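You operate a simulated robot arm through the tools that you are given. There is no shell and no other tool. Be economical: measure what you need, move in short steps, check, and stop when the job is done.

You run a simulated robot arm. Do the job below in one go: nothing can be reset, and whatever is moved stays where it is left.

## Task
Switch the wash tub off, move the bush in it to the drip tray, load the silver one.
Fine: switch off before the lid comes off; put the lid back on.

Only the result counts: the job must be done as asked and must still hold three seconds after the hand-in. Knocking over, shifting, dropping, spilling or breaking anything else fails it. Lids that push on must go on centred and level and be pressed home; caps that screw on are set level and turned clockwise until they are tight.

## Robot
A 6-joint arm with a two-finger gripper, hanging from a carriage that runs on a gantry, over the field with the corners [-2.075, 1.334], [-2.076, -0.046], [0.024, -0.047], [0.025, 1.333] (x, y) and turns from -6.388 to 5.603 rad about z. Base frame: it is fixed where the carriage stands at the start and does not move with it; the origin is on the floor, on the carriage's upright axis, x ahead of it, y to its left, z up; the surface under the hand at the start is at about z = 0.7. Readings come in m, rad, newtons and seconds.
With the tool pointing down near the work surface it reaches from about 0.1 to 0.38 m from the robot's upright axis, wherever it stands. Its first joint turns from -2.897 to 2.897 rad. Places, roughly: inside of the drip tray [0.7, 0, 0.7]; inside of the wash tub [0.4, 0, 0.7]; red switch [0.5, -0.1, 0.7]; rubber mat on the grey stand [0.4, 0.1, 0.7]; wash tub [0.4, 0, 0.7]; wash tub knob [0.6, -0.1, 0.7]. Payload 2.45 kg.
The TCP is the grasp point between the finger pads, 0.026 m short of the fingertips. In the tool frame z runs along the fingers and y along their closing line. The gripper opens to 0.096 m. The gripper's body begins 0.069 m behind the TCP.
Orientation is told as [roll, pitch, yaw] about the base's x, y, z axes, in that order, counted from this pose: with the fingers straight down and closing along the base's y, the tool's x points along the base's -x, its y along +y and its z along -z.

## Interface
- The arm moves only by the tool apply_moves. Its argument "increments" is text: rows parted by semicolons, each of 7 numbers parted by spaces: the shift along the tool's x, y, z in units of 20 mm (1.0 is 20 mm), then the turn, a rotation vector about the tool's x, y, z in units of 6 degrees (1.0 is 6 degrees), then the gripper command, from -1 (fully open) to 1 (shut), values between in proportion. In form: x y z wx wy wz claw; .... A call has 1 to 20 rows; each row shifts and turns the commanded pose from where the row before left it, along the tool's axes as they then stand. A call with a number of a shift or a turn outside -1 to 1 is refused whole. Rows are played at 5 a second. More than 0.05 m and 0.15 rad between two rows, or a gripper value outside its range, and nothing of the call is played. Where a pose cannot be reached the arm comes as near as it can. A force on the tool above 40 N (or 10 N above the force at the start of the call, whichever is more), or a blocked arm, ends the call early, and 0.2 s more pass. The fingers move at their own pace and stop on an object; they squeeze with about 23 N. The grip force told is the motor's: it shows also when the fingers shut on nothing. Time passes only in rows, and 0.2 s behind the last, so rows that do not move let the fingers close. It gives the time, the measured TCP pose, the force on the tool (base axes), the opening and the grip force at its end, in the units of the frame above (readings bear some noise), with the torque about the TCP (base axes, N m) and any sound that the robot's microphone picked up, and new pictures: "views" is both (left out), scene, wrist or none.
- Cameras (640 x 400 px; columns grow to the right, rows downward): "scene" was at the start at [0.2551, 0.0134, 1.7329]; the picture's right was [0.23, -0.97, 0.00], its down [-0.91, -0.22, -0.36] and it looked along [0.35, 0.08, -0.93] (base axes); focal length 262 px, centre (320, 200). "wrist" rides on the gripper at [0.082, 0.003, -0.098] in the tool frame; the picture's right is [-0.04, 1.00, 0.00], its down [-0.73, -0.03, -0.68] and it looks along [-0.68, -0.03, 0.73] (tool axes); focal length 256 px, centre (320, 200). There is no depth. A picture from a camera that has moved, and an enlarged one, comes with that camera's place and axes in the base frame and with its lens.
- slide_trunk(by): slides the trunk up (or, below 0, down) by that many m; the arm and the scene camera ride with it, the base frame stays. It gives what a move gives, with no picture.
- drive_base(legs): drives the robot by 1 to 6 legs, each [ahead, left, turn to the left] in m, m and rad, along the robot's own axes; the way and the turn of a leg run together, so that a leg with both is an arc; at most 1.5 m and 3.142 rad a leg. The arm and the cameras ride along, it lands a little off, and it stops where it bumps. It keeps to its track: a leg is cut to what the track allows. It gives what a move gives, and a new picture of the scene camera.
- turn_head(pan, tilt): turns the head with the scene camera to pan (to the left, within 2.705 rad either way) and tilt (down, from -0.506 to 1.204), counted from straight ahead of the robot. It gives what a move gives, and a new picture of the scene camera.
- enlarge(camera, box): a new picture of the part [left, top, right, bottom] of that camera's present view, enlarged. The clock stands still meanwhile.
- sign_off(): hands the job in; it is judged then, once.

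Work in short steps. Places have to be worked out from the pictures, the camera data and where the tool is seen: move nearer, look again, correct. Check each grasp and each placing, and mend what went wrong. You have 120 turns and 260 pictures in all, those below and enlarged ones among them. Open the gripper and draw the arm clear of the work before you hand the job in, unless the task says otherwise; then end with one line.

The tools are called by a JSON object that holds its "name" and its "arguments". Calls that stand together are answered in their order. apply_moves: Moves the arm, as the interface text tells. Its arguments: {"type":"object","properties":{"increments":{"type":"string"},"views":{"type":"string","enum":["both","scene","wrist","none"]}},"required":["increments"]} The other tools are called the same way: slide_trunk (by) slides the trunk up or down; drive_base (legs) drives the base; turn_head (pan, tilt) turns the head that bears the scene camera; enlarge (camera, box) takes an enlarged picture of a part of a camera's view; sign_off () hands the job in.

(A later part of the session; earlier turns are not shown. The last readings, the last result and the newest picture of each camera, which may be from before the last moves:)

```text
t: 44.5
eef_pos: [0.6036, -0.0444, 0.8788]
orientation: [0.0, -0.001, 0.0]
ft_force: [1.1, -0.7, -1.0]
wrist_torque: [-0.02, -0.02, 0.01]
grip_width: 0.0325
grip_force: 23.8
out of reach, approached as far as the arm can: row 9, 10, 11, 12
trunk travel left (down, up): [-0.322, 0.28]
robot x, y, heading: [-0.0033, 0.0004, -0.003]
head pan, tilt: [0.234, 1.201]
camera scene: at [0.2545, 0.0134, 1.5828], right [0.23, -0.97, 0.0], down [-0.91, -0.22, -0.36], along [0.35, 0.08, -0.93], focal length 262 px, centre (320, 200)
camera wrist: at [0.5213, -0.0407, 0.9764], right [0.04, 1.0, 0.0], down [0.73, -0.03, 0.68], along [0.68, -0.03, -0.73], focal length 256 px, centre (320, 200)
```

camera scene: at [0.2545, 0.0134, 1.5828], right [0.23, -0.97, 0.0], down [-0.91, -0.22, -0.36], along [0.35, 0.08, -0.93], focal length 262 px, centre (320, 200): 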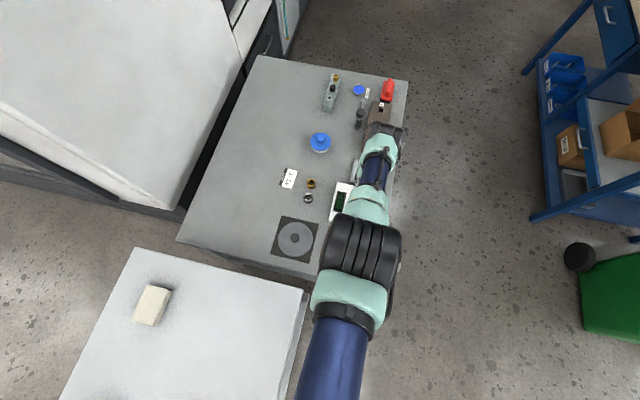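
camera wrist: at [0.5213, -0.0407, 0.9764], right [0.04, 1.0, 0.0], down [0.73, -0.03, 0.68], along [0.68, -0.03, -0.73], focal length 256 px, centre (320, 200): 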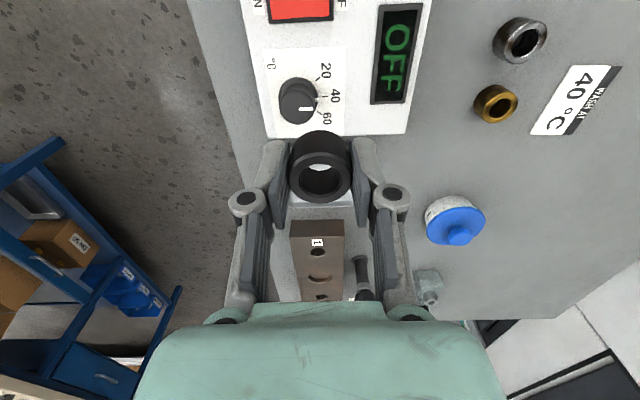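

The reach ends at x≈0.60 here. I pull back and raise, then lower the trunk and edge the base forward to gain reach.

{"name": "apply_moves", "arguments": {"increments": "1 0 0 0 0 0 1; 1 0 -1 0 0 0 1; 1 0 -1 0 0 0 1; 1 0 -1 0 0 0 1; 1 0 -1 0 0 0 1; 0 0 -1 0 0 0 1; 0 0 -1 0 0 0 1; 0 0 -1 0 0 0 1; 0 0 0 0 0 0 1", "views": "none"}}

{"name": "slide_trunk", "arguments": {"by": -0.12}}

{"name": "drive_base", "arguments": {"legs": [[0.03, 0, 0]]}}

```text
t: 46.5
eef_pos: [0.5319, -0.0461, 0.9851]
orientation: [0.0, -0.001, 0.0]
ft_force: [-0.8, -0.7, -0.2]
wrist_torque: [0.02, 0.02, 0.01]
grip_width: 0.0324
grip_force: 22.6
out of reach, approached as far as the arm can: row 6, 7, 8
trunk travel left (down, up): [-0.322, 0.28]
robot x, y, heading: [0.0028, 0.0026, -0.001]
head pan, tilt: [0.234, 1.201]
```

```text
t: 48.0
eef_pos: [0.5328, -0.0469, 0.8646]
orientation: [-0.001, -0.001, -0.001]
ft_force: [0.5, -0.6, -1.6]
wrist_torque: [-0.01, 0.03, 0.02]
grip_width: 0.0323
grip_force: 23.2
trunk travel left (down, up): [-0.202, 0.4]
robot x, y, heading: [0.0014, -0.001, -0.003]
head pan, tilt: [0.234, 1.201]
```

```text
t: 48.9
eef_pos: [0.5577, -0.0459, 0.865]
orientation: [-0.001, -0.003, 0.001]
ft_force: [-0.7, 0.4, -1.4]
wrist_torque: [0.0, -0.03, -0.02]
grip_width: 0.0324
grip_force: 23.0
trunk travel left (down, up): [-0.202, 0.4]
robot x, y, heading: [0.0256, 0.0001, -0.004]
head pan, tilt: [0.234, 1.201]
camera scene: at [0.2792, 0.0133, 1.4628], right [0.23, -0.97, 0.0], down [-0.91, -0.22, -0.36], along [0.35, 0.08, -0.93], focal length 262 px, centre (320, 200)
```

scene: 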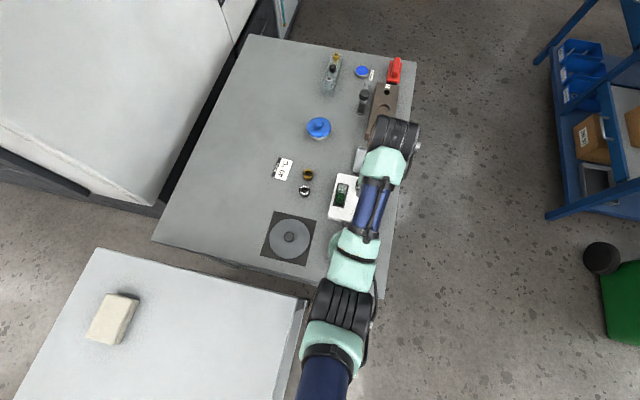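

I test the forward limit at this trunk height to learn the reach geometry.

{"name": "apply_moves", "arguments": {"increments": "-1 0 0 0 0 0 1; -1 0 0 0 0 0 1; -1 0 0 0 0 0 1; 0 0 0 0 0 0 1", "views": "none"}}

```text
t: 49.9
eef_pos: [0.6176, -0.0461, 0.8651]
orientation: [-0.001, -0.002, -0.001]
ft_force: [1.0, -0.1, -1.7]
wrist_torque: [0.01, 0.02, 0.01]
grip_width: 0.0324
grip_force: 22.8
trunk travel left (down, up): [-0.202, 0.4]
robot x, y, heading: [0.02, 0.0007, 0.002]
head pan, tilt: [0.234, 1.201]
```

No limit yet; I continue forward.

{"name": "apply_moves", "arguments": {"increments": "-1 0 0 0 0 0 1; -1 0 0 0 0 0 1; -1 0 0 0 0 0 1; -1 0 0 0 0 0 1; -1 0 0 0 0 0 1; 0 0 0 0 0 0 1", "views": "both"}}

```text
t: 51.3
eef_pos: [0.6685, -0.0423, 0.8759]
orientation: [0.0, -0.004, 0.0]
ft_force: [0.3, -0.2, -1.1]
wrist_torque: [-0.01, 0.01, -0.02]
grip_width: 0.0323
grip_force: 23.1
out of reach, approached as far as the arm can: row 3, 4, 5
trunk travel left (down, up): [-0.202, 0.4]
robot x, y, heading: [0.0229, 0.0007, -0.003]
head pan, tilt: [0.234, 1.201]
camera scene: at [0.2793, 0.0133, 1.4629], right [0.23, -0.97, 0.0], down [-0.91, -0.22, -0.36], along [0.35, 0.08, -0.93], focal length 262 px, centre (320, 200)
camera wrist: at [0.5856, -0.0396, 0.973], right [0.04, 1.0, 0.0], down [0.73, -0.03, 0.68], along [0.68, -0.03, -0.73], focal length 256 px, centre (320, 200)
```

scene: 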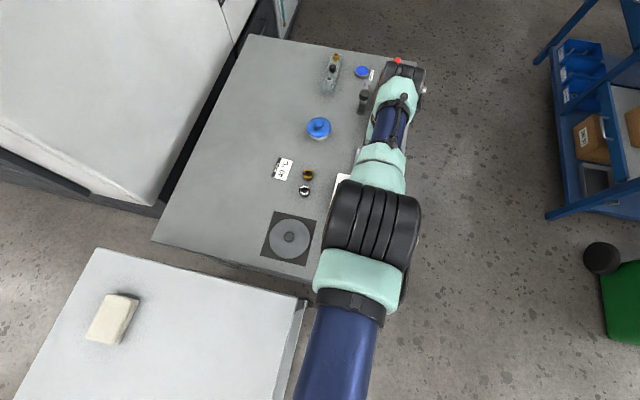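
wrist: 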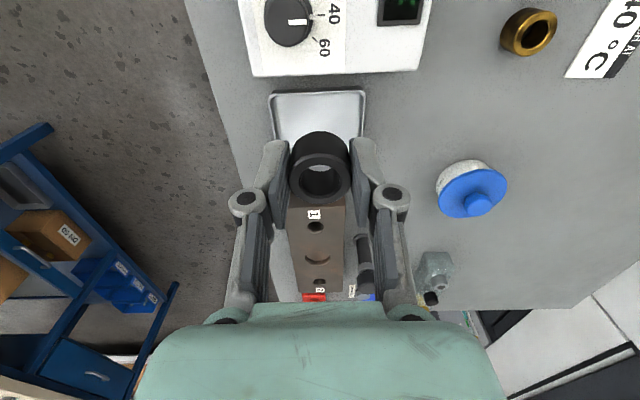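

Tray near rim is at x≈0.681, y -0.093..-0.002, so I need x≈0.72. I tilt the fingers forward to gain reach.

{"name": "apply_moves", "arguments": {"increments": "0 0 0 0 -1 0 1; 0 0 0 0 -1 0 1; 0 0 0 0 -1 0 1; 0 0 0 0 0 0 1", "views": "none"}}

```text
t: 52.3
eef_pos: [0.6683, -0.0414, 0.8754]
orientation: [0.001, -0.315, -0.001]
ft_force: [-1.1, 0.0, -1.2]
wrist_torque: [0.0, 0.0, 0.04]
grip_width: 0.0324
grip_force: 23.3
trunk travel left (down, up): [-0.202, 0.4]
robot x, y, heading: [0.0203, -0.0001, -0.003]
head pan, tilt: [0.234, 1.201]
```

Tilt worked. I move forward 5 cm horizontally.

{"name": "apply_moves", "arguments": {"increments": "-0.8 -0.1 0.26 0 0 0 1; -0.8 -0.1 0.26 0 0 0 1; -0.8 -0.1 0.26 0 0 0 1; 0 0 0 0 0 0 1", "views": "wrist"}}

```text
t: 53.3
eef_pos: [0.7169, -0.048, 0.8744]
orientation: [0.001, -0.317, 0.0]
ft_force: [0.4, 0.2, -1.2]
wrist_torque: [-0.04, 0.05, 0.03]
grip_width: 0.0324
grip_force: 22.8
trunk travel left (down, up): [-0.202, 0.4]
robot x, y, heading: [0.023, 0.0021, 0.002]
head pan, tilt: [0.234, 1.201]
camera wrist: at [0.6094, -0.0457, 0.9426], right [0.04, 1.0, 0.01], down [0.49, -0.03, 0.87], along [0.87, -0.03, -0.49], focal length 256 px, centre (320, 200)
```

wrist: 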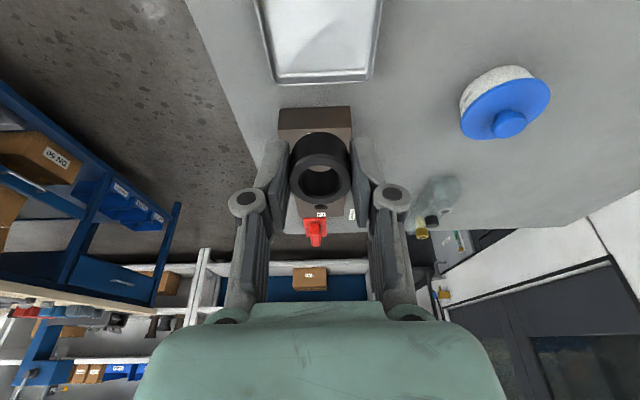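

Tray spans x 0.681–0.776, centre (0.729,-0.049). I nudge forward and lower with the trunk.

{"name": "apply_moves", "arguments": {"increments": "-0.35 0 0.1 0 0 0 1; 0 0 0 0 0 0 1", "views": "none"}}

{"name": "slide_trunk", "arguments": {"by": -0.1}}

{"name": "apply_moves", "arguments": {"increments": "0 0 0 0 0 0 1", "views": "both"}}

```text
t: 53.9
eef_pos: [0.7267, -0.049, 0.875]
orientation: [0.0, -0.317, 0.0]
ft_force: [-0.4, -0.9, -1.4]
wrist_torque: [0.02, 0.01, -0.02]
grip_width: 0.0324
grip_force: 23.1
trunk travel left (down, up): [-0.202, 0.4]
robot x, y, heading: [0.0211, -0.0005, 0.001]
head pan, tilt: [0.234, 1.201]
```

```text
t: 55.2
eef_pos: [0.7262, -0.0491, 0.7754]
orientation: [0.0, -0.315, 0.0]
ft_force: [-1.1, 0.5, -0.6]
wrist_torque: [0.0, 0.02, 0.02]
grip_width: 0.0323
grip_force: 23.2
trunk travel left (down, up): [-0.102, 0.5]
robot x, y, heading: [0.0263, 0.0044, 0.0]
head pan, tilt: [0.234, 1.201]
```

```text
t: 55.6
eef_pos: [0.7267, -0.0486, 0.774]
orientation: [0.0, -0.315, 0.0]
ft_force: [0.1, 0.4, -1.2]
wrist_torque: [0.01, 0.01, 0.03]
grip_width: 0.0322
grip_force: 22.7
trunk travel left (down, up): [-0.102, 0.5]
robot x, y, heading: [0.0249, 0.0004, 0.003]
head pan, tilt: [0.234, 1.201]
camera scene: at [0.2793, 0.0133, 1.3629], right [0.23, -0.97, 0.0], down [-0.91, -0.22, -0.36], along [0.35, 0.08, -0.93], focal length 262 px, centre (320, 200)
camera wrist: at [0.6174, -0.0453, 0.8427], right [0.04, 1.0, 0.01], down [0.49, -0.03, 0.87], along [0.87, -0.03, -0.49], focal length 256 px, centre (320, 200)
```

scene: 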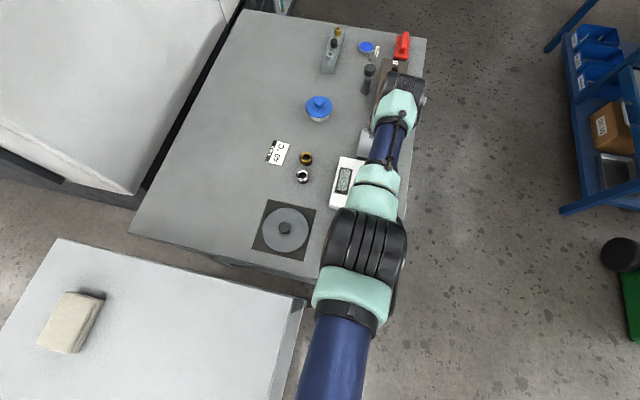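
wrist: 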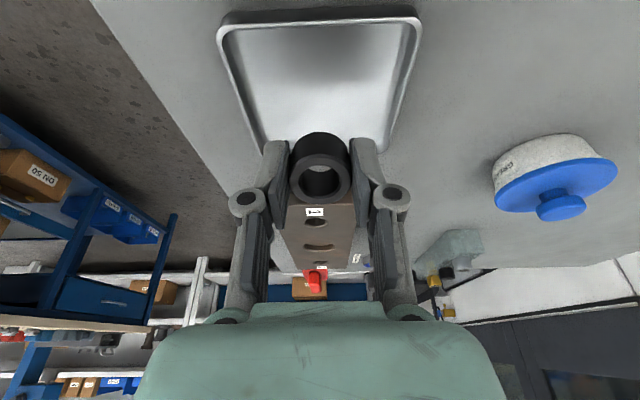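

Over the tray. I lower with the arm straight down.

{"name": "apply_moves", "arguments": {"increments": "0.093 0 0.285 0 0 0 1; 0.093 0 0.285 0 0 0 1; 0.093 0 0.285 0 0 0 1; 0.093 0 0.285 0 0 0 1; 0.093 0 0.285 0 0 0 1; 0 0 0 0 0 0 1", "views": "wrist"}}

```text
t: 57.0
eef_pos: [0.7244, -0.0485, 0.7443]
orientation: [0.001, -0.317, 0.0]
ft_force: [0.1, 0.5, -1.1]
wrist_torque: [-0.01, 0.05, 0.01]
grip_width: 0.0323
grip_force: 23.1
trunk travel left (down, up): [-0.102, 0.5]
robot x, y, heading: [0.024, 0.0014, -0.005]
head pan, tilt: [0.234, 1.201]
camera wrist: at [0.6161, -0.0455, 0.8125], right [0.04, 1.0, 0.01], down [0.49, -0.03, 0.87], along [0.87, -0.03, -0.49], focal length 256 px, centre (320, 200)
```

wrist: 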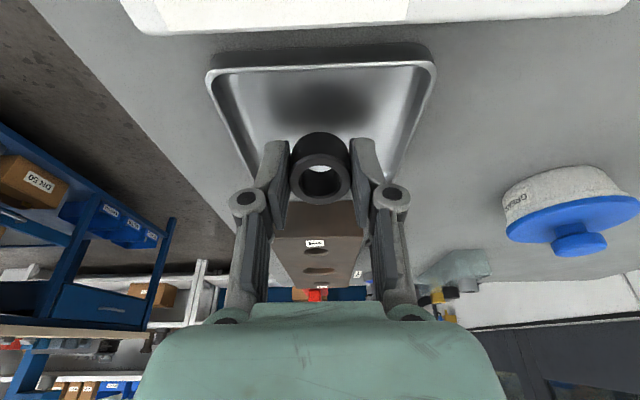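

Still free; smaller steps until contact.

{"name": "apply_moves", "arguments": {"increments": "0.046 0 0.143 0 0 0 1; 0.046 0 0.143 0 0 0 1; 0.031 0 0.095 0 0 0 1; 0.031 0 0.095 0 0 0 1; 0.031 0 0.095 0 0 0 1; 0 0 0 0 0 0 1", "views": "none"}}

```text
t: 58.4
eef_pos: [0.7212, -0.0487, 0.7372]
orientation: [-0.001, -0.315, 0.0]
ft_force: [0.2, -0.2, -0.6]
wrist_torque: [0.01, 0.02, 0.02]
grip_width: 0.0328
grip_force: 23.5
out of reach, approached as far as the arm can: row 1
trunk travel left (down, up): [-0.102, 0.5]
robot x, y, heading: [0.0219, 0.0024, -0.0]
head pan, tilt: [0.234, 1.201]
```

The arm is at its reach edge, so I use the trunk for the last millimetres.

{"name": "slide_trunk", "arguments": {"by": -0.005}}

```text
t: 58.9
eef_pos: [0.7241, -0.0484, 0.7349]
orientation: [0.0, -0.318, 0.0]
ft_force: [-3.7, -0.1, 15.3]
wrist_torque: [0.01, 0.25, -0.02]
grip_width: 0.0325
grip_force: 22.9
trunk travel left (down, up): [-0.097, 0.505]
robot x, y, heading: [0.0209, 0.0015, -0.0]
head pan, tilt: [0.234, 1.201]
```

Contact with the tray floor. I open gradually.

{"name": "apply_moves", "arguments": {"increments": "0 0 -0.05 0 0 0 1; 0 0 0 0 0 0 0.25; 0 0 0 0 0 0 0.1; 0 0 0 0 0 0 -0.1; 0 0 0 0 0 0 -0.1", "views": "wrist"}}

{"name": "enlarge", "arguments": {"camera": "wrist", "box": [220, 100, 420, 240]}}

```text
t: 60.1
eef_pos: [0.7205, -0.0473, 0.734]
orientation: [0.0, -0.316, 0.0]
ft_force: [0.4, 0.4, 0.3]
wrist_torque: [0.01, 0.0, 0.02]
grip_width: 0.0526
grip_force: 0.0
trunk travel left (down, up): [-0.097, 0.505]
robot x, y, heading: [0.0198, -0.0002, -0.001]
head pan, tilt: [0.234, 1.201]
camera wrist: at [0.6132, -0.0447, 0.801], right [0.04, 1.0, 0.01], down [0.49, -0.03, 0.87], along [0.87, -0.03, -0.49], focal length 256 px, centre (320, 200)
```

wrist: 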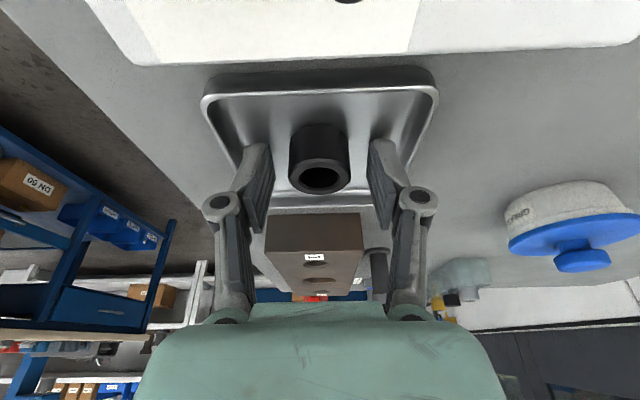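

```text
2.86 times, centred on (320, 170) of wrist
camera zoom: at [0.6132, -0.0447, 0.801], right [0.04, 1.0, 0.01], down [0.49, -0.03, 0.87], along [0.87, -0.03, -0.49], focal length 731 px, centre (320, 286)
```

zoom: 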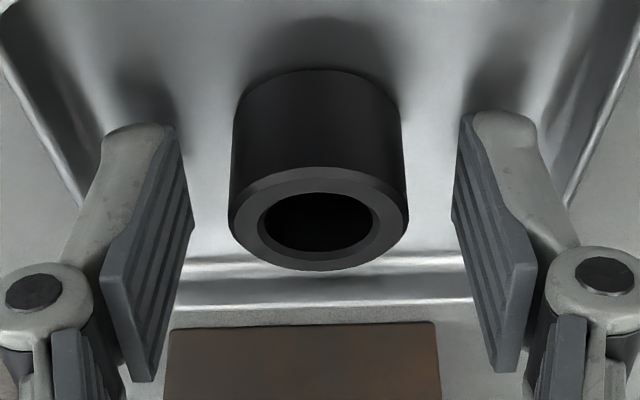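

The black bush stands upright in the tray. I withdraw straight up with the trunk.

{"name": "slide_trunk", "arguments": {"by": 0.15}}

{"name": "apply_moves", "arguments": {"increments": "1 0 -0.3 0 0 0 0; 1 0 -0.3 0 0 0 0; 1 0 -0.3 0 0 0 0; 1 0 -0.3 0 0 0 0; 1 0 -0.3 0 0 0 0; 1 0 -0.3 0 0 0 0; 1 0 -0.3 0 0 0 0; 1 0 -0.3 0 1 0 0; 1 0 -0.3 0 1 0 0; 1 0 0 0 1 0 0; 0 0 0 0 0 0 0", "views": "both"}}

```text
t: 61.9
eef_pos: [0.7213, -0.0483, 0.8836]
orientation: [0.002, -0.316, 0.0]
ft_force: [0.2, 0.6, 0.3]
wrist_torque: [-0.03, -0.03, 0.0]
grip_width: 0.0529
grip_force: 0.1
trunk travel left (down, up): [-0.247, 0.355]
robot x, y, heading: [0.0265, -0.0008, 0.001]
head pan, tilt: [0.234, 1.201]
```

```text
t: 64.3
eef_pos: [0.648, -0.0533, 0.8602]
orientation: [0.0, -0.001, 0.001]
ft_force: [1.3, -0.3, 0.7]
wrist_torque: [-0.02, 0.02, -0.02]
grip_width: 0.0478
grip_force: 0.0
out of reach, approached as far as the arm can: row 1, 2, 3, 4, 5, 6, 7
trunk travel left (down, up): [-0.247, 0.355]
robot x, y, heading: [0.0257, -0.002, -0.001]
head pan, tilt: [0.234, 1.201]
camera scene: at [0.2793, 0.0133, 1.5079], right [0.23, -0.97, 0.0], down [-0.91, -0.22, -0.36], along [0.35, 0.08, -0.93], focal length 262 px, centre (320, 200)
camera wrist: at [0.5668, -0.0499, 0.9574], right [0.04, 1.0, 0.0], down [0.73, -0.03, 0.68], along [0.68, -0.03, -0.73], focal length 256 px, centre (320, 200)
```

scene: 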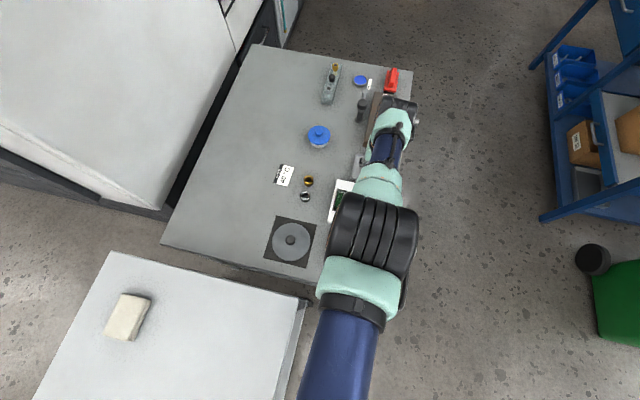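
wrist: 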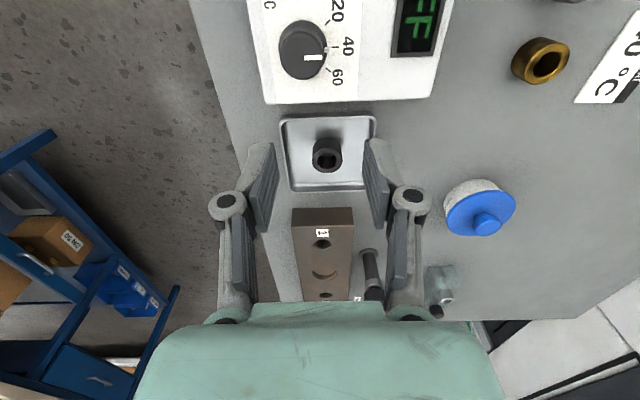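

Next, the silver bush at about (0.579,0.133). I check the far holder to be sure it's not another candidate.

{"name": "enlarge", "arguments": {"camera": "scene", "box": [270, 50, 420, 220]}}

{"name": "apply_moves", "arguments": {"increments": "1 1 0 0 0 0 0; 1 1 0 0 0 0 0; 1 1 0 0 0 0 0; 1 1 0 0 0 0 0; 1 1 0 0 0 0 0; 0 1 0 0 0 0 0; 0 1 0 0 0 0 0; 0 1 0 0 0 0 0; 0 1 0 0 0 0 0; 0 0.3 0 0 0 0 0; 0 0 0 0 0 0 0", "views": "wrist"}}

```text
2.35 times, centred on (345, 135) of scene
camera zoom: at [0.2793, 0.0133, 1.5079], right [0.23, -0.97, 0.0], down [-0.91, -0.22, -0.36], along [0.35, 0.08, -0.93], focal length 616 px, centre (261, 353)
```

zoom: 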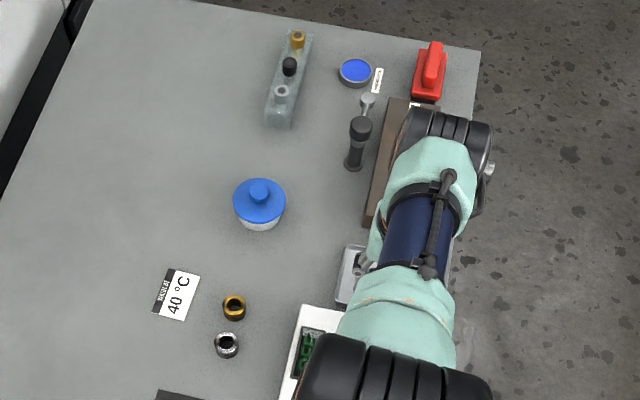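

```text
t: 66.7
eef_pos: [0.6263, 0.1335, 0.8305]
orientation: [0.001, -0.003, 0.001]
ft_force: [-0.4, -0.4, -0.5]
wrist_torque: [-0.02, 0.01, -0.01]
grip_width: 0.0482
grip_force: 0.0
out of reach, approached as far as the arm can: row 1, 2, 3, 4, 5, 8, 9
trunk travel left (down, up): [-0.247, 0.355]
robot x, y, heading: [0.0274, -0.0008, 0.001]
head pan, tilt: [0.234, 1.201]
camera wrist: at [0.5446, 0.1365, 0.9286], right [0.04, 1.0, 0.0], down [0.73, -0.03, 0.68], along [0.68, -0.03, -0.73], focal length 256 px, centre (320, 200)
```

wrist: 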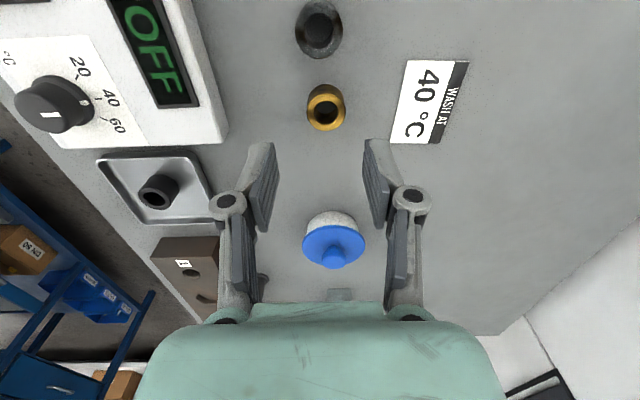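

The silver bush by the card is the one: (0.578, 0.1334), top z about 0.725. I move over it.

{"name": "apply_moves", "arguments": {"increments": "1 0 0 0 0 0 0; 1 0 0 0 0 0 0; 0.4 0 0 0 0 0 0; 0 0 1 0 0 0 0; 0 0 0 0 0 0 0", "views": "wrist"}}

```text
t: 67.9
eef_pos: [0.6115, 0.1375, 0.8026]
orientation: [0.0, -0.003, 0.002]
ft_force: [0.3, -0.3, -0.8]
wrist_torque: [0.03, 0.01, 0.01]
grip_width: 0.0483
grip_force: 0.0
out of reach, approached as far as the arm can: row 1, 2, 3, 4
trunk travel left (down, up): [-0.247, 0.355]
robot x, y, heading: [0.0243, -0.0015, 0.0]
head pan, tilt: [0.234, 1.201]
camera wrist: at [0.5305, 0.1414, 0.8996], right [0.04, 1.0, 0.0], down [0.73, -0.03, 0.68], along [0.68, -0.03, -0.73], focal length 256 px, centre (320, 200)
```

wrist: 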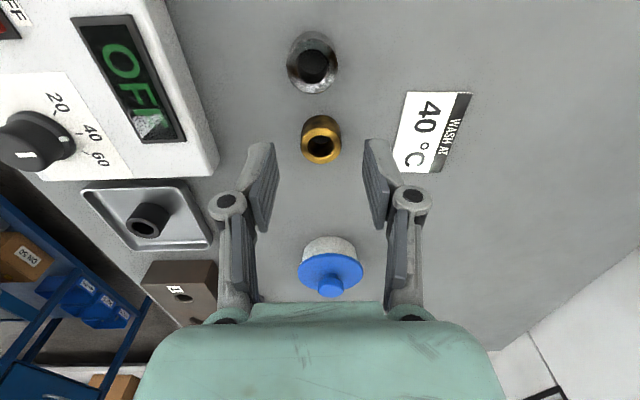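

Still on the reach edge; I move further back until the command is in reach.

{"name": "apply_moves", "arguments": {"increments": "1 0 0 0 0 0 0; 0.5 0 0 0 0 0 0; 0 0 0 0 0 0 0", "views": "none"}}

```text
t: 68.7
eef_pos: [0.5816, 0.1378, 0.8021]
orientation: [-0.001, -0.001, -0.001]
ft_force: [-0.2, -0.8, 0.7]
wrist_torque: [-0.01, 0.0, -0.01]
grip_width: 0.0481
grip_force: 0.2
trunk travel left (down, up): [-0.247, 0.355]
robot x, y, heading: [0.021, 0.0057, 0.0]
head pan, tilt: [0.234, 1.201]
```

I fine-align to (0.5785,0.1334) and lower with the trunk.

{"name": "apply_moves", "arguments": {"increments": "0.14 -0.22 0 0 0 0 0; 0 0 0 0 0 0 0", "views": "none"}}

{"name": "slide_trunk", "arguments": {"by": -0.035}}

{"name": "apply_moves", "arguments": {"increments": "0 0 0 0 0 0 0", "views": "wrist"}}

```text
t: 69.3
eef_pos: [0.579, 0.1337, 0.8024]
orientation: [-0.001, -0.001, 0.001]
ft_force: [-0.1, 0.2, -0.3]
wrist_torque: [0.02, -0.03, -0.02]
grip_width: 0.0478
grip_force: 0.0
trunk travel left (down, up): [-0.247, 0.355]
robot x, y, heading: [0.0249, 0.0008, -0.002]
head pan, tilt: [0.234, 1.201]
```

```text
t: 70.1
eef_pos: [0.5786, 0.1337, 0.7678]
orientation: [0.001, -0.001, -0.001]
ft_force: [-0.2, 0.2, -0.4]
wrist_torque: [0.01, 0.0, -0.01]
grip_width: 0.0482
grip_force: 0.1
trunk travel left (down, up): [-0.212, 0.39]
robot x, y, heading: [0.0296, -0.001, 0.0]
head pan, tilt: [0.234, 1.201]
```

```text
t: 70.5
eef_pos: [0.5794, 0.1343, 0.767]
orientation: [0.0, -0.001, 0.001]
ft_force: [0.8, -0.3, 0.0]
wrist_torque: [-0.02, -0.02, -0.01]
grip_width: 0.048
grip_force: 0.0
trunk travel left (down, up): [-0.212, 0.39]
robot x, y, heading: [0.0253, -0.002, 0.005]
head pan, tilt: [0.234, 1.201]
camera wrist: at [0.4967, 0.1371, 0.8644], right [0.04, 1.0, 0.0], down [0.73, -0.03, 0.68], along [0.68, -0.03, -0.73], focal length 256 px, centre (320, 200)
```

wrist: 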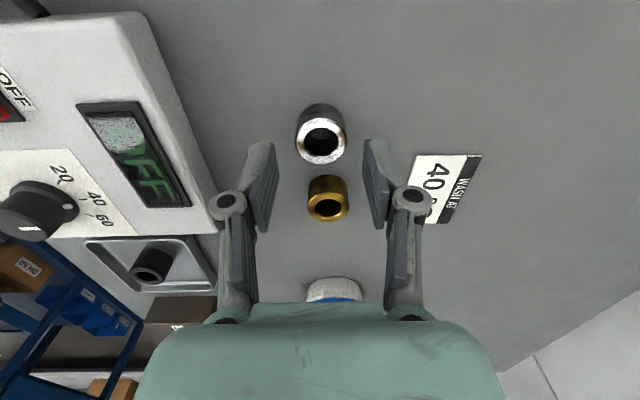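

Aligned. I descend around it with the trunk, then close.

{"name": "slide_trunk", "arguments": {"by": -0.038}}

{"name": "apply_moves", "arguments": {"increments": "0 0 0 0 0 0 0; 0 0 0 0 0 0 1; 0 0 0 0 0 0 1; 0 0 0 0 0 0 1; 0 0 0 0 0 0 1", "views": "wrist"}}

```text
t: 71.3
eef_pos: [0.5791, 0.1338, 0.7289]
orientation: [0.001, -0.001, 0.0]
ft_force: [-0.1, 0.2, 0.4]
wrist_torque: [-0.01, 0.01, 0.0]
grip_width: 0.0481
grip_force: 0.1
trunk travel left (down, up): [-0.174, 0.428]
robot x, y, heading: [0.0267, 0.0014, -0.002]
head pan, tilt: [0.234, 1.201]
```

```text
t: 72.5
eef_pos: [0.5784, 0.1334, 0.7282]
orientation: [0.0, -0.002, 0.0]
ft_force: [-1.9, 0.8, 4.0]
wrist_torque: [-0.08, 0.0, -0.02]
grip_width: 0.0325
grip_force: 23.0
trunk travel left (down, up): [-0.174, 0.428]
robot x, y, heading: [0.0208, 0.0006, -0.0]
head pan, tilt: [0.234, 1.201]
camera wrist: at [0.4968, 0.1371, 0.8265], right [0.04, 1.0, 0.0], down [0.73, -0.03, 0.68], along [0.68, -0.03, -0.73], focal length 256 px, centre (320, 200)
```

wrist: 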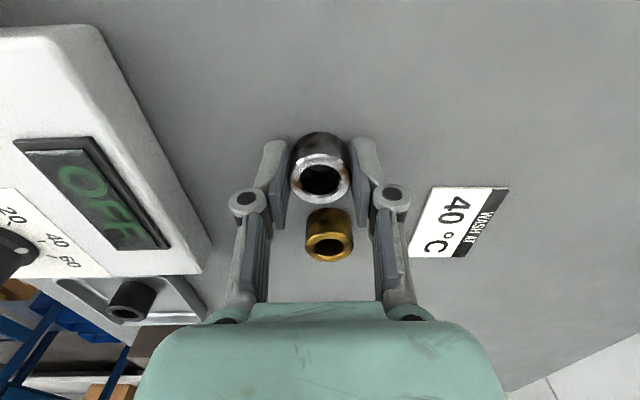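

Silver bush gripped. I lift with the trunk and carry it above the tub.

{"name": "slide_trunk", "arguments": {"by": 0.11}}

{"name": "apply_moves", "arguments": {"increments": "0.9 -1 0 0 0 0 1; 0.9 -1 0 0 0 0 1; 0.9 -1 0 0 0 0 1; 0.9 -1 0 0 0 0 1; 0.9 -1 0 0 0 0 1; 0.9 -1 0 0 0 0 1; 0.9 -1 0 0 0 0 1; 0.9 -1 0 0 0 0 1; 0.3 -0.3 0 0 0 0 1; 0 0 0 0 0 0 1; 0 0 0 0 0 0 1", "views": "both"}}

```text
t: 73.9
eef_pos: [0.5783, 0.1335, 0.8376]
orientation: [0.0, -0.001, 0.0]
ft_force: [0.0, 0.6, -1.4]
wrist_torque: [-0.01, 0.01, 0.02]
grip_width: 0.0323
grip_force: 23.3
trunk travel left (down, up): [-0.284, 0.318]
robot x, y, heading: [0.0265, 0.0002, -0.005]
head pan, tilt: [0.234, 1.201]
```

```text
t: 76.3
eef_pos: [0.4277, -0.033, 0.8397]
orientation: [0.0, -0.001, -0.001]
ft_force: [0.2, -0.4, -0.8]
wrist_torque: [0.02, 0.03, 0.0]
grip_width: 0.0323
grip_force: 22.8
trunk travel left (down, up): [-0.284, 0.318]
robot x, y, heading: [0.023, -0.0021, 0.002]
head pan, tilt: [0.234, 1.201]
camera scene: at [0.2793, 0.0133, 1.5449], right [0.23, -0.97, 0.0], down [-0.91, -0.22, -0.36], along [0.35, 0.08, -0.93], focal length 262 px, centre (320, 200)
camera wrist: at [0.3458, -0.0293, 0.9362], right [0.04, 1.0, 0.0], down [0.73, -0.03, 0.68], along [0.68, -0.03, -0.73], focal length 256 px, centre (320, 200)
```

scene: 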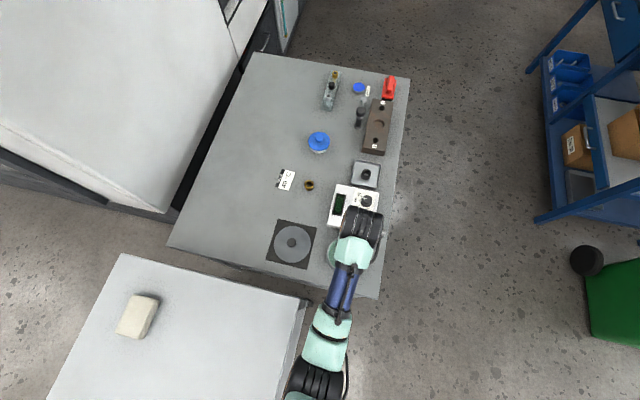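
wrist: 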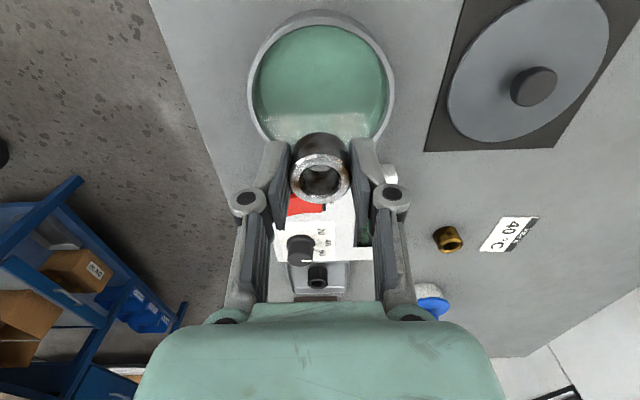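

Centred over the tub; I lower the bush in.

{"name": "apply_moves", "arguments": {"increments": "0 0 1 0 0 0 1; 0 0 1 0 0 0 1; 0 0 0.8 0 0 0 1; 0 0 0.6 0 0 0 1; 0 0 0.5 0 0 0 1; 0 0 0.5 0 0 0 1; 0 0 0.4 0 0 0 1; 0 0 0.2 0 0 0 1; 0 0 0.15 0 0 0 1; 0 0 0.1 0 0 0 1; 0 0 0.1 0 0 0 1; 0 0 0 0 0 0 1", "views": "wrist"}}

```text
t: 78.9
eef_pos: [0.4298, -0.0309, 0.7319]
orientation: [0.001, -0.004, -0.001]
ft_force: [-4.2, 0.9, 17.3]
wrist_torque: [-0.04, 0.1, -0.11]
grip_width: 0.0325
grip_force: 23.4
trunk travel left (down, up): [-0.284, 0.318]
robot x, y, heading: [0.0244, -0.0011, -0.002]
head pan, tilt: [0.234, 1.201]
camera wrist: at [0.3473, -0.0285, 0.8293], right [0.04, 1.0, 0.0], down [0.73, -0.03, 0.68], along [0.68, -0.03, -0.73], focal length 256 px, centre (320, 200)
```

wrist: 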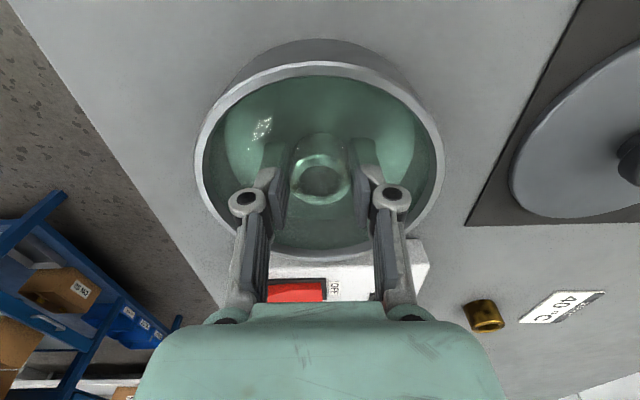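

It touches the tub floor. I release and rise straight up.

{"name": "apply_moves", "arguments": {"increments": "0 0 -0.06 0 0 0 1; 0 0 0 0 0 0 0.2; 0 0 0 0 0 0 0; 0 0 0 0 0 0 0; 0 0 -0.4 0 0 0 0; 0 0 -0.8 0 0 0 0; 0 0 -1 0 0 0 0; 0 0 -1 0 0 0 0; 0 0 -1 0 0 0 0; 0 0 -1 0 0 0 0; 0 1 -1 0 0 0 0; 0 1 0 0 0 0 0; 0 1 0 0 0 0 0; 0 1 0 0 0 0 0; 0 1 0 0 0 0 0; 0 1 0 0 0 0 0; 0 1 0 0 0 0 0; 0 1 0 0 0 0 0; 0 0.75 0 0 0 0 0; 0 0 0 0 0 0 0", "views": "both"}}

{"name": "enlarge", "arguments": {"camera": "scene", "box": [260, 140, 400, 290]}}

{"name": "enlarge", "arguments": {"camera": "wrist", "box": [230, 40, 410, 200]}}

```text
t: 83.1
eef_pos: [0.4289, 0.1448, 0.8567]
orientation: [-0.001, -0.002, 0.001]
ft_force: [0.4, -0.4, 1.0]
wrist_torque: [0.02, -0.02, 0.02]
grip_width: 0.0477
grip_force: 0.1
trunk travel left (down, up): [-0.284, 0.318]
robot x, y, heading: [0.0205, -0.0012, -0.002]
head pan, tilt: [0.234, 1.201]
camera scene: at [0.2794, 0.0134, 1.5449], right [0.23, -0.97, 0.0], down [-0.91, -0.22, -0.36], along [0.35, 0.08, -0.93], focal length 262 px, centre (320, 200)
camera wrist: at [0.3467, 0.1475, 0.9545], right [0.04, 1.0, 0.0], down [0.73, -0.03, 0.68], along [0.68, -0.03, -0.73], focal length 256 px, centre (320, 200)
```

scene: 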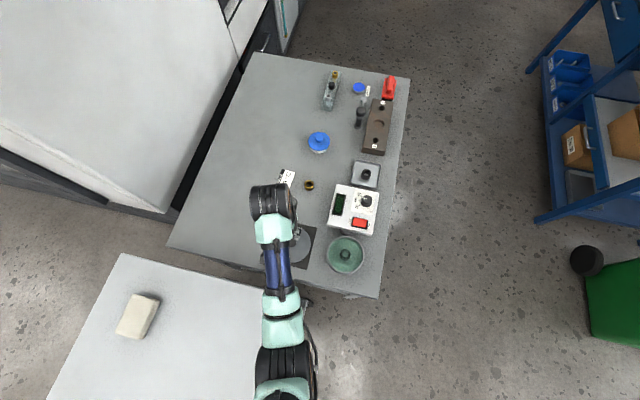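
wrist: 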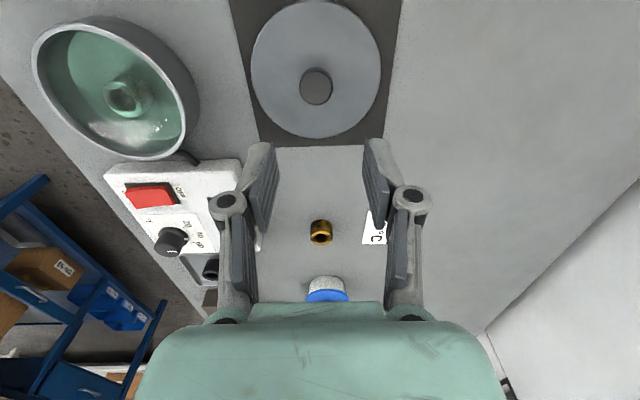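

```text
2.67 times, centred on (330, 215) of scene
camera zoom: at [0.2794, 0.0134, 1.5449], right [0.23, -0.97, 0.0], down [-0.91, -0.22, -0.36], along [0.35, 0.08, -0.93], focal length 698 px, centre (293, 160)
```

zoom: 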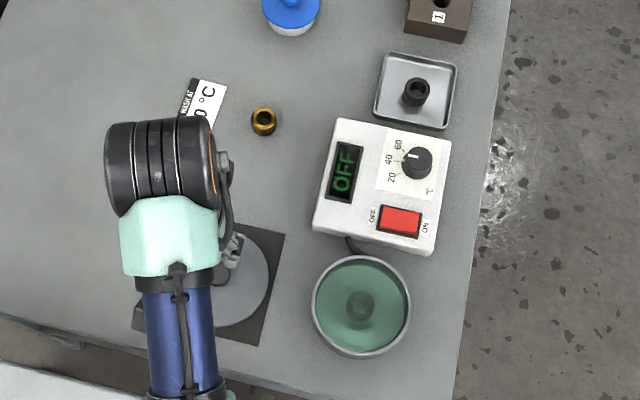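

```text
2.50 times, centred on (320, 120) of wrist
camera zoom: at [0.3467, 0.1475, 0.9545], right [0.04, 1.0, 0.0], down [0.73, -0.03, 0.68], along [0.68, -0.03, -0.73], focal length 640 px, centre (320, 400)
```

zoom: 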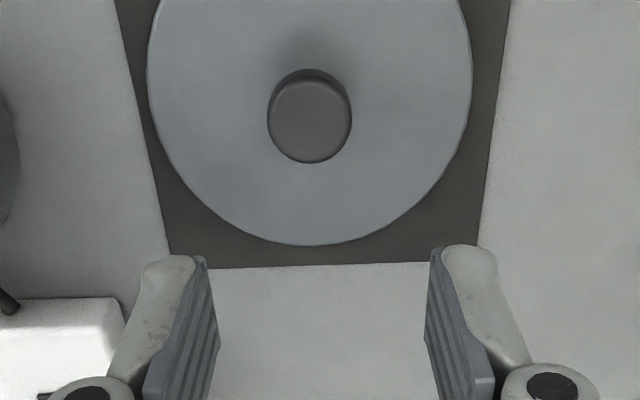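

Silver bush stands in the tub, black one in the tray. Now I regrip the lid by its knob (about (0.427,0.141)).

{"name": "apply_moves", "arguments": {"increments": "0.04 -0.2 1 0 0 0 0; 0 0 1 0 0 0 0; 0 0 1 0 0 0 0; 0 0 1 0 0 0 0; 0 0 1 0 0 0 0; 0 0 0.6 0 0 0 0; 0 0 0.3 0 0 0 0; 0 0 0.1 0 0 0 0; 0 0 0 0 0 0 0", "views": "wrist"}}

```text
t: 85.1
eef_pos: [0.4286, 0.139, 0.7379]
orientation: [0.0, -0.001, -0.001]
ft_force: [0.1, 0.2, -0.1]
wrist_torque: [-0.01, 0.0, -0.04]
grip_width: 0.0478
grip_force: 0.1
trunk travel left (down, up): [-0.284, 0.318]
robot x, y, heading: [0.0225, 0.0019, -0.001]
head pan, tilt: [0.234, 1.201]
camera wrist: at [0.3459, 0.1423, 0.8346], right [0.04, 1.0, 0.0], down [0.73, -0.03, 0.68], along [0.68, -0.03, -0.73], focal length 256 px, centre (320, 200)
```

wrist: 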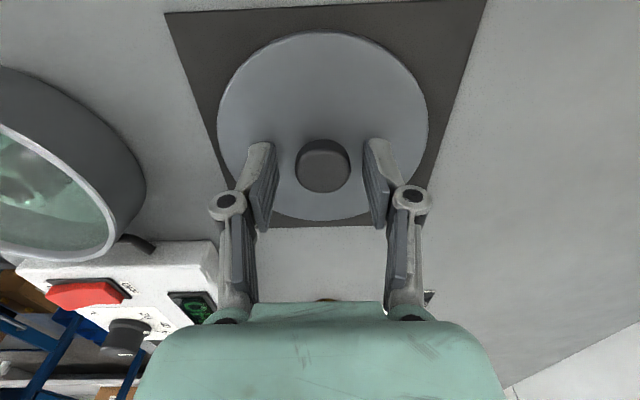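

Centred; I go down 3 mm, close and lift.

{"name": "apply_moves", "arguments": {"increments": "0 0.05 0.15 0 0 0 0; 0 0 0 0 0 0 0; 0 0 0 0 0 0 1; 0 0 0 0 0 0 1; 0 0 0 0 0 0 1; 0 0 0 0 0 0 1", "views": "none"}}

{"name": "apply_moves", "arguments": {"increments": "0 0 -0.2 0 0 0 1; 0 0 -0.4 0 0 0 1; 0 0 -0.6 0 0 0 1; 0 0 -0.8 0 0 0 1; 0 0 -0.8 0 0 0 1; 0 0 -0.8 0 0 0 1; 0 0 -0.8 0 0 0 1; 0 0 -0.8 0 0 0 1; 0 0 0 0 0 0 1", "views": "wrist"}}

```text
t: 86.5
eef_pos: [0.4286, 0.1405, 0.7344]
orientation: [-0.001, -0.002, 0.0]
ft_force: [-0.5, 0.2, 0.8]
wrist_torque: [0.01, -0.01, -0.02]
grip_width: 0.0292
grip_force: 22.8
trunk travel left (down, up): [-0.284, 0.318]
robot x, y, heading: [0.0236, 0.0002, -0.001]
head pan, tilt: [0.234, 1.201]
```

```text
t: 88.5
eef_pos: [0.4276, 0.1396, 0.8387]
orientation: [0.0, -0.002, 0.001]
ft_force: [0.5, -0.2, -1.3]
wrist_torque: [0.0, 0.04, 0.01]
grip_width: 0.0289
grip_force: 22.8
trunk travel left (down, up): [-0.284, 0.318]
robot x, y, heading: [0.0266, -0.0004, 0.002]
head pan, tilt: [0.234, 1.201]
camera wrist: at [0.3455, 0.1425, 0.936], right [0.04, 1.0, 0.0], down [0.73, -0.03, 0.68], along [0.68, -0.03, -0.73], focal length 256 px, centre (320, 200)
```

wrist: 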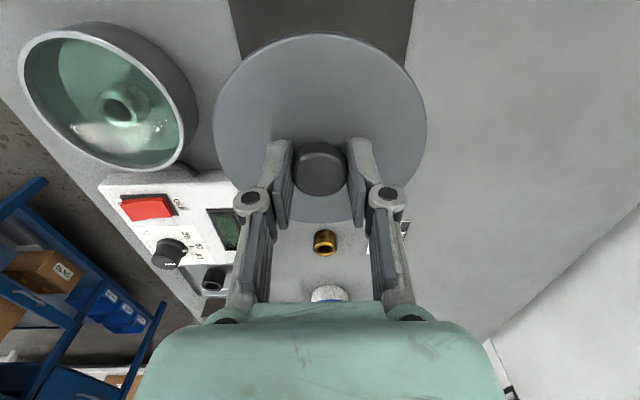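

Lid held exactly as before. I carry it back over the tub centre.

{"name": "apply_moves", "arguments": {"increments": "0 -0.64 0 0 0 0 1; 0 -1 0 0 0 0 1; 0 -1 0 0 0 0 1; 0 -1 0 0 0 0 1; 0 -1 0 0 0 0 1; 0 -1 0 0 0 0 1; 0 -1 0 0 0 0 1; 0 -1 0 0 0 0 1; 0 -1 0 0 0 0 1; 0 0 0.8 0 0 0 1; 0 0 0 0 0 0 1", "views": "wrist"}}

{"name": "apply_moves", "arguments": {"increments": "0 0 0 0 0 0 1", "views": "none"}}

{"name": "apply_moves", "arguments": {"increments": "0 0 0 0 0 0 1", "views": "none"}}

```text
t: 90.9
eef_pos: [0.4277, -0.0324, 0.8232]
orientation: [0.001, -0.003, 0.001]
ft_force: [0.0, 0.6, -1.7]
wrist_torque: [0.01, -0.01, 0.0]
grip_width: 0.0291
grip_force: 23.6
trunk travel left (down, up): [-0.284, 0.318]
robot x, y, heading: [0.027, -0.0014, -0.0]
head pan, tilt: [0.234, 1.201]
camera wrist: at [0.3465, -0.0294, 0.92], right [0.04, 1.0, 0.0], down [0.73, -0.03, 0.68], along [0.68, -0.03, -0.73], focal length 256 px, centre (320, 200)
```

wrist: 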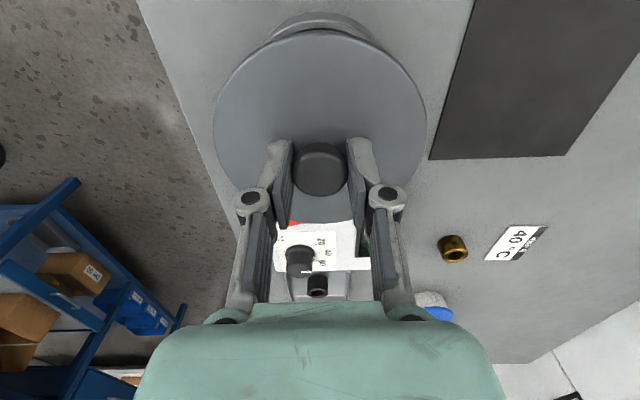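

```text
t: 91.3
eef_pos: [0.4294, -0.0325, 0.8217]
orientation: [0.0, -0.002, -0.001]
ft_force: [0.1, -0.1, -0.4]
wrist_torque: [-0.01, 0.01, 0.02]
grip_width: 0.0291
grip_force: 23.1
trunk travel left (down, up): [-0.284, 0.318]
robot x, y, heading: [0.0234, -0.0016, 0.003]
head pan, tilt: [0.234, 1.201]
```

```text
t: 91.7
eef_pos: [0.4282, -0.0306, 0.8219]
orientation: [0.0, -0.002, 0.001]
ft_force: [-0.1, 0.1, -1.1]
wrist_torque: [-0.01, -0.01, 0.0]
grip_width: 0.029
grip_force: 23.0
trunk travel left (down, up): [-0.284, 0.318]
robot x, y, heading: [0.0264, 0.001, -0.001]
head pan, tilt: [0.234, 1.201]
```

Mean TCP (0.4284,-0.0318); I shift 1 mm in -y and lower to just above seating.

{"name": "apply_moves", "arguments": {"increments": "0 -0.05 0.6 0 0 0 1; 0 0 0.6 0 0 0 1; 0 0 0.5 0 0 0 1; 0 0 0.3 0 0 0 1; 0 0 0.2 0 0 0 1; 0 0 0 0 0 0 1", "views": "wrist"}}

```text
t: 93.1
eef_pos: [0.4279, -0.0339, 0.7785]
orientation: [-0.001, -0.004, 0.001]
ft_force: [-0.4, 0.8, -0.7]
wrist_torque: [-0.01, -0.01, 0.01]
grip_width: 0.029
grip_force: 23.1
trunk travel left (down, up): [-0.284, 0.318]
robot x, y, heading: [0.0215, -0.0041, -0.002]
head pan, tilt: [0.234, 1.201]
camera wrist: at [0.3464, -0.0309, 0.8754], right [0.04, 1.0, 0.0], down [0.73, -0.03, 0.68], along [0.68, -0.03, -0.73], focal length 256 px, centre (320, 200)
```

wrist: 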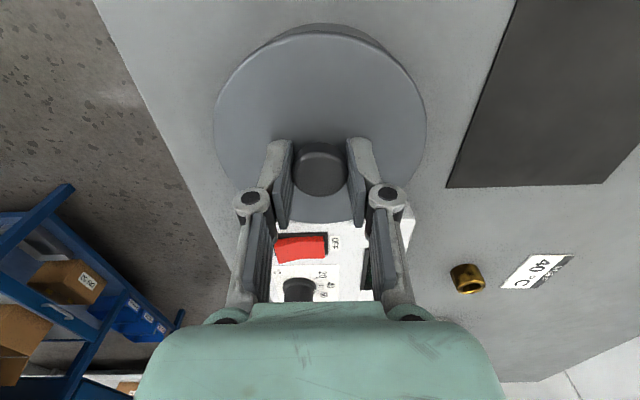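

Well aligned. I press it down in small steps.

{"name": "apply_moves", "arguments": {"increments": "0 0 0.15 0 0 0 1; 0 0 0.1 0 0 0 1; 0 0 0.1 0 0 0 1; 0 0 0.1 0 0 0 1; 0 0 0.1 0 0 0 1; 0 0 0.1 0 0 0 1", "views": "wrist"}}

```text
t: 94.4
eef_pos: [0.4292, -0.0318, 0.7684]
orientation: [0.0, -0.005, -0.001]
ft_force: [-8.6, 2.4, 22.7]
wrist_torque: [0.06, 0.39, -0.05]
grip_width: 0.0292
grip_force: 23.0
trunk travel left (down, up): [-0.284, 0.318]
robot x, y, heading: [0.0199, -0.0017, 0.003]
head pan, tilt: [0.234, 1.201]
stopped in row 6: the force on the tool passed its limit at 47 N (the readings are from after the stop); the commanded pose is now the measured one
camera wrist: at [0.3471, -0.0296, 0.8663], right [0.04, 1.0, 0.0], down [0.73, -0.03, 0.68], along [0.68, -0.03, -0.73], focal length 256 px, centre (320, 200)
```

wrist: 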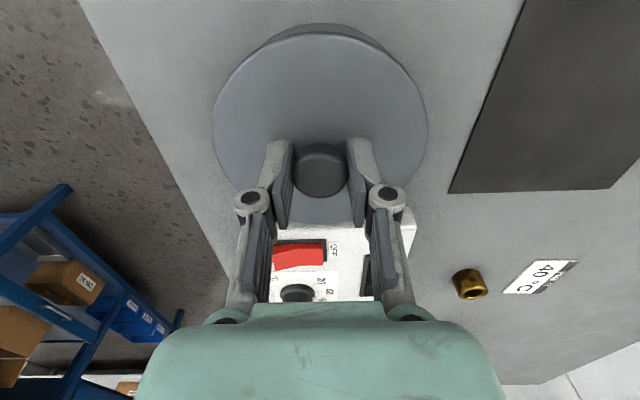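

No snap yet. I press again from here.

{"name": "apply_moves", "arguments": {"increments": "0 0 0.1 0 0 0 1; 0 0 0.1 0 0 0 1; 0 0 0.1 0 0 0 1", "views": "none"}}

```text
t: 94.8
eef_pos: [0.4305, -0.0332, 0.7699]
orientation: [-0.001, -0.005, -0.001]
ft_force: [-6.5, 1.2, 15.6]
wrist_torque: [0.02, 0.47, -0.02]
grip_width: 0.0288
grip_force: 24.0
trunk travel left (down, up): [-0.284, 0.318]
robot x, y, heading: [0.0202, 0.0012, -0.001]
head pan, tilt: [0.234, 1.201]
stopped in row 1: the force on the tool passed its limit at 46 N (the readings are from after the stop); the commanded pose is now the measured one
```

I release the knob so the lid can settle level, rise slightly and inspect.

{"name": "apply_moves", "arguments": {"increments": "0 0 -0.05 0 0.05 0 1; 0 0 0 0 0 0 0; 0 0 0 0 0 0 0; 0 0 -0.5 0 0 0 0; 0 0 -1 0 0 0 0; 1 0 -1 0 0 0 0; 1 0 -1 0 0 0 0; 0.5 0 -1 0 0 0 0; 0 0 0 0 0 0 0", "views": "wrist"}}

{"name": "enlarge", "arguments": {"camera": "wrist", "box": [220, 30, 420, 190]}}

```text
t: 96.8
eef_pos: [0.3822, -0.0335, 0.8566]
orientation: [0.0, -0.004, 0.0]
ft_force: [0.3, 0.0, 0.3]
wrist_torque: [0.0, -0.02, -0.01]
grip_width: 0.048
grip_force: 0.1
trunk travel left (down, up): [-0.284, 0.318]
robot x, y, heading: [0.0234, 0.002, -0.003]
head pan, tilt: [0.234, 1.201]
heard: snap
camera wrist: at [0.3002, -0.0313, 0.9549], right [0.04, 1.0, 0.0], down [0.73, -0.03, 0.68], along [0.68, -0.03, -0.73], focal length 256 px, centre (320, 200)
```

wrist: 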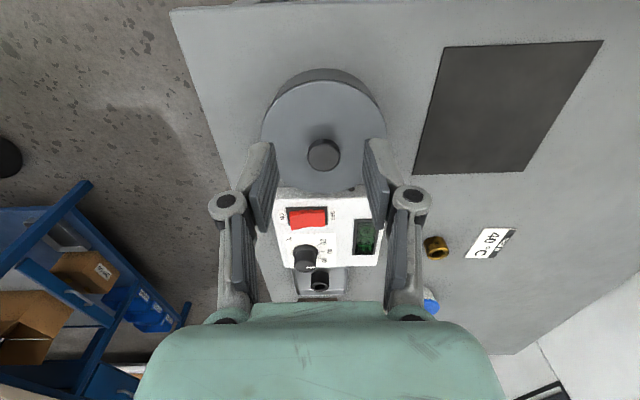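

```text
2.50 times, centred on (320, 110) of wrist
camera zoom: at [0.3002, -0.0313, 0.9549], right [0.04, 1.0, 0.0], down [0.73, -0.03, 0.68], along [0.68, -0.03, -0.73], focal length 640 px, centre (320, 425)
```

zoom: 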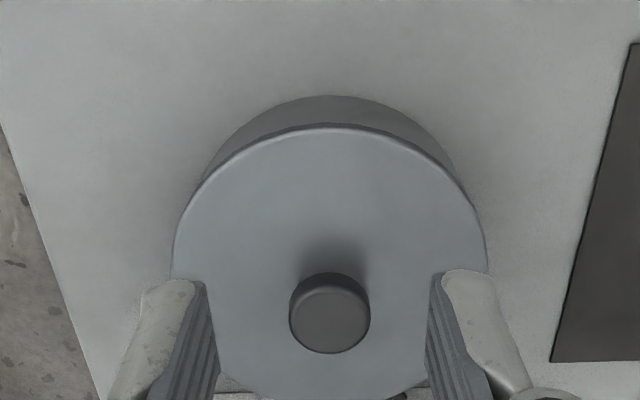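

A snap came during release; to be sure, I press the knob's top centrally with closed fingers.

{"name": "apply_moves", "arguments": {"increments": "-1 0 0 0 0 0 1; -1 0 0 0 0.03 0 1; -0.28 0 0 0 0 0 1; 0 0 1 0 0 0 1; 0 0 1 0 0 0 1; 0 0 0.8 0 0 0 1; 0 0 0.2 0 0 0 1; 0 0 0.15 0 0 0 1; 0 0 0.15 0 0 0 1; 0 0 0.1 0 0 0 1; 0 0 0.1 0 0 0 1; 0 0 0.1 0 0 0 1; 0 0 0.1 0 0 0 1; 0 0 0.1 0 0 0 1; 0 0 0.1 0 0 0 1", "views": "wrist"}}

```text
t: 99.6
eef_pos: [0.4258, -0.0339, 0.7887]
orientation: [0.001, 0.0, 0.0]
ft_force: [-9.8, 0.0, 22.0]
wrist_torque: [0.01, 0.2, 0.0]
grip_width: 0.0058
grip_force: 23.5
trunk travel left (down, up): [-0.284, 0.318]
robot x, y, heading: [0.0206, 0.0005, 0.004]
head pan, tilt: [0.234, 1.201]
stopped in row 14: the force on the tool passed its limit at 46 N (the readings are from after the stop); the commanded pose is now the measured one
camera wrist: at [0.3437, -0.0302, 0.8864], right [0.04, 1.0, 0.0], down [0.73, -0.03, 0.68], along [0.68, -0.03, -0.73], focal length 256 px, centre (320, 200)
```

wrist: 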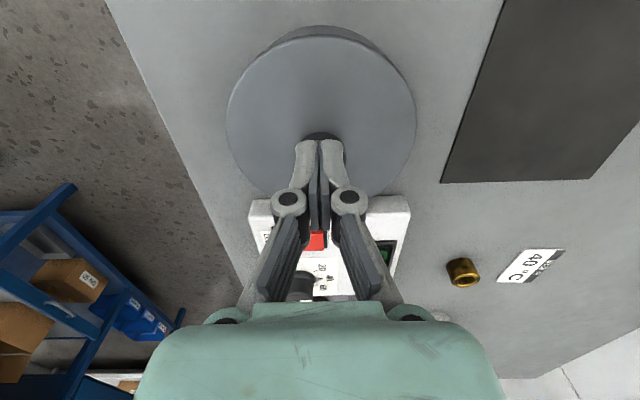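

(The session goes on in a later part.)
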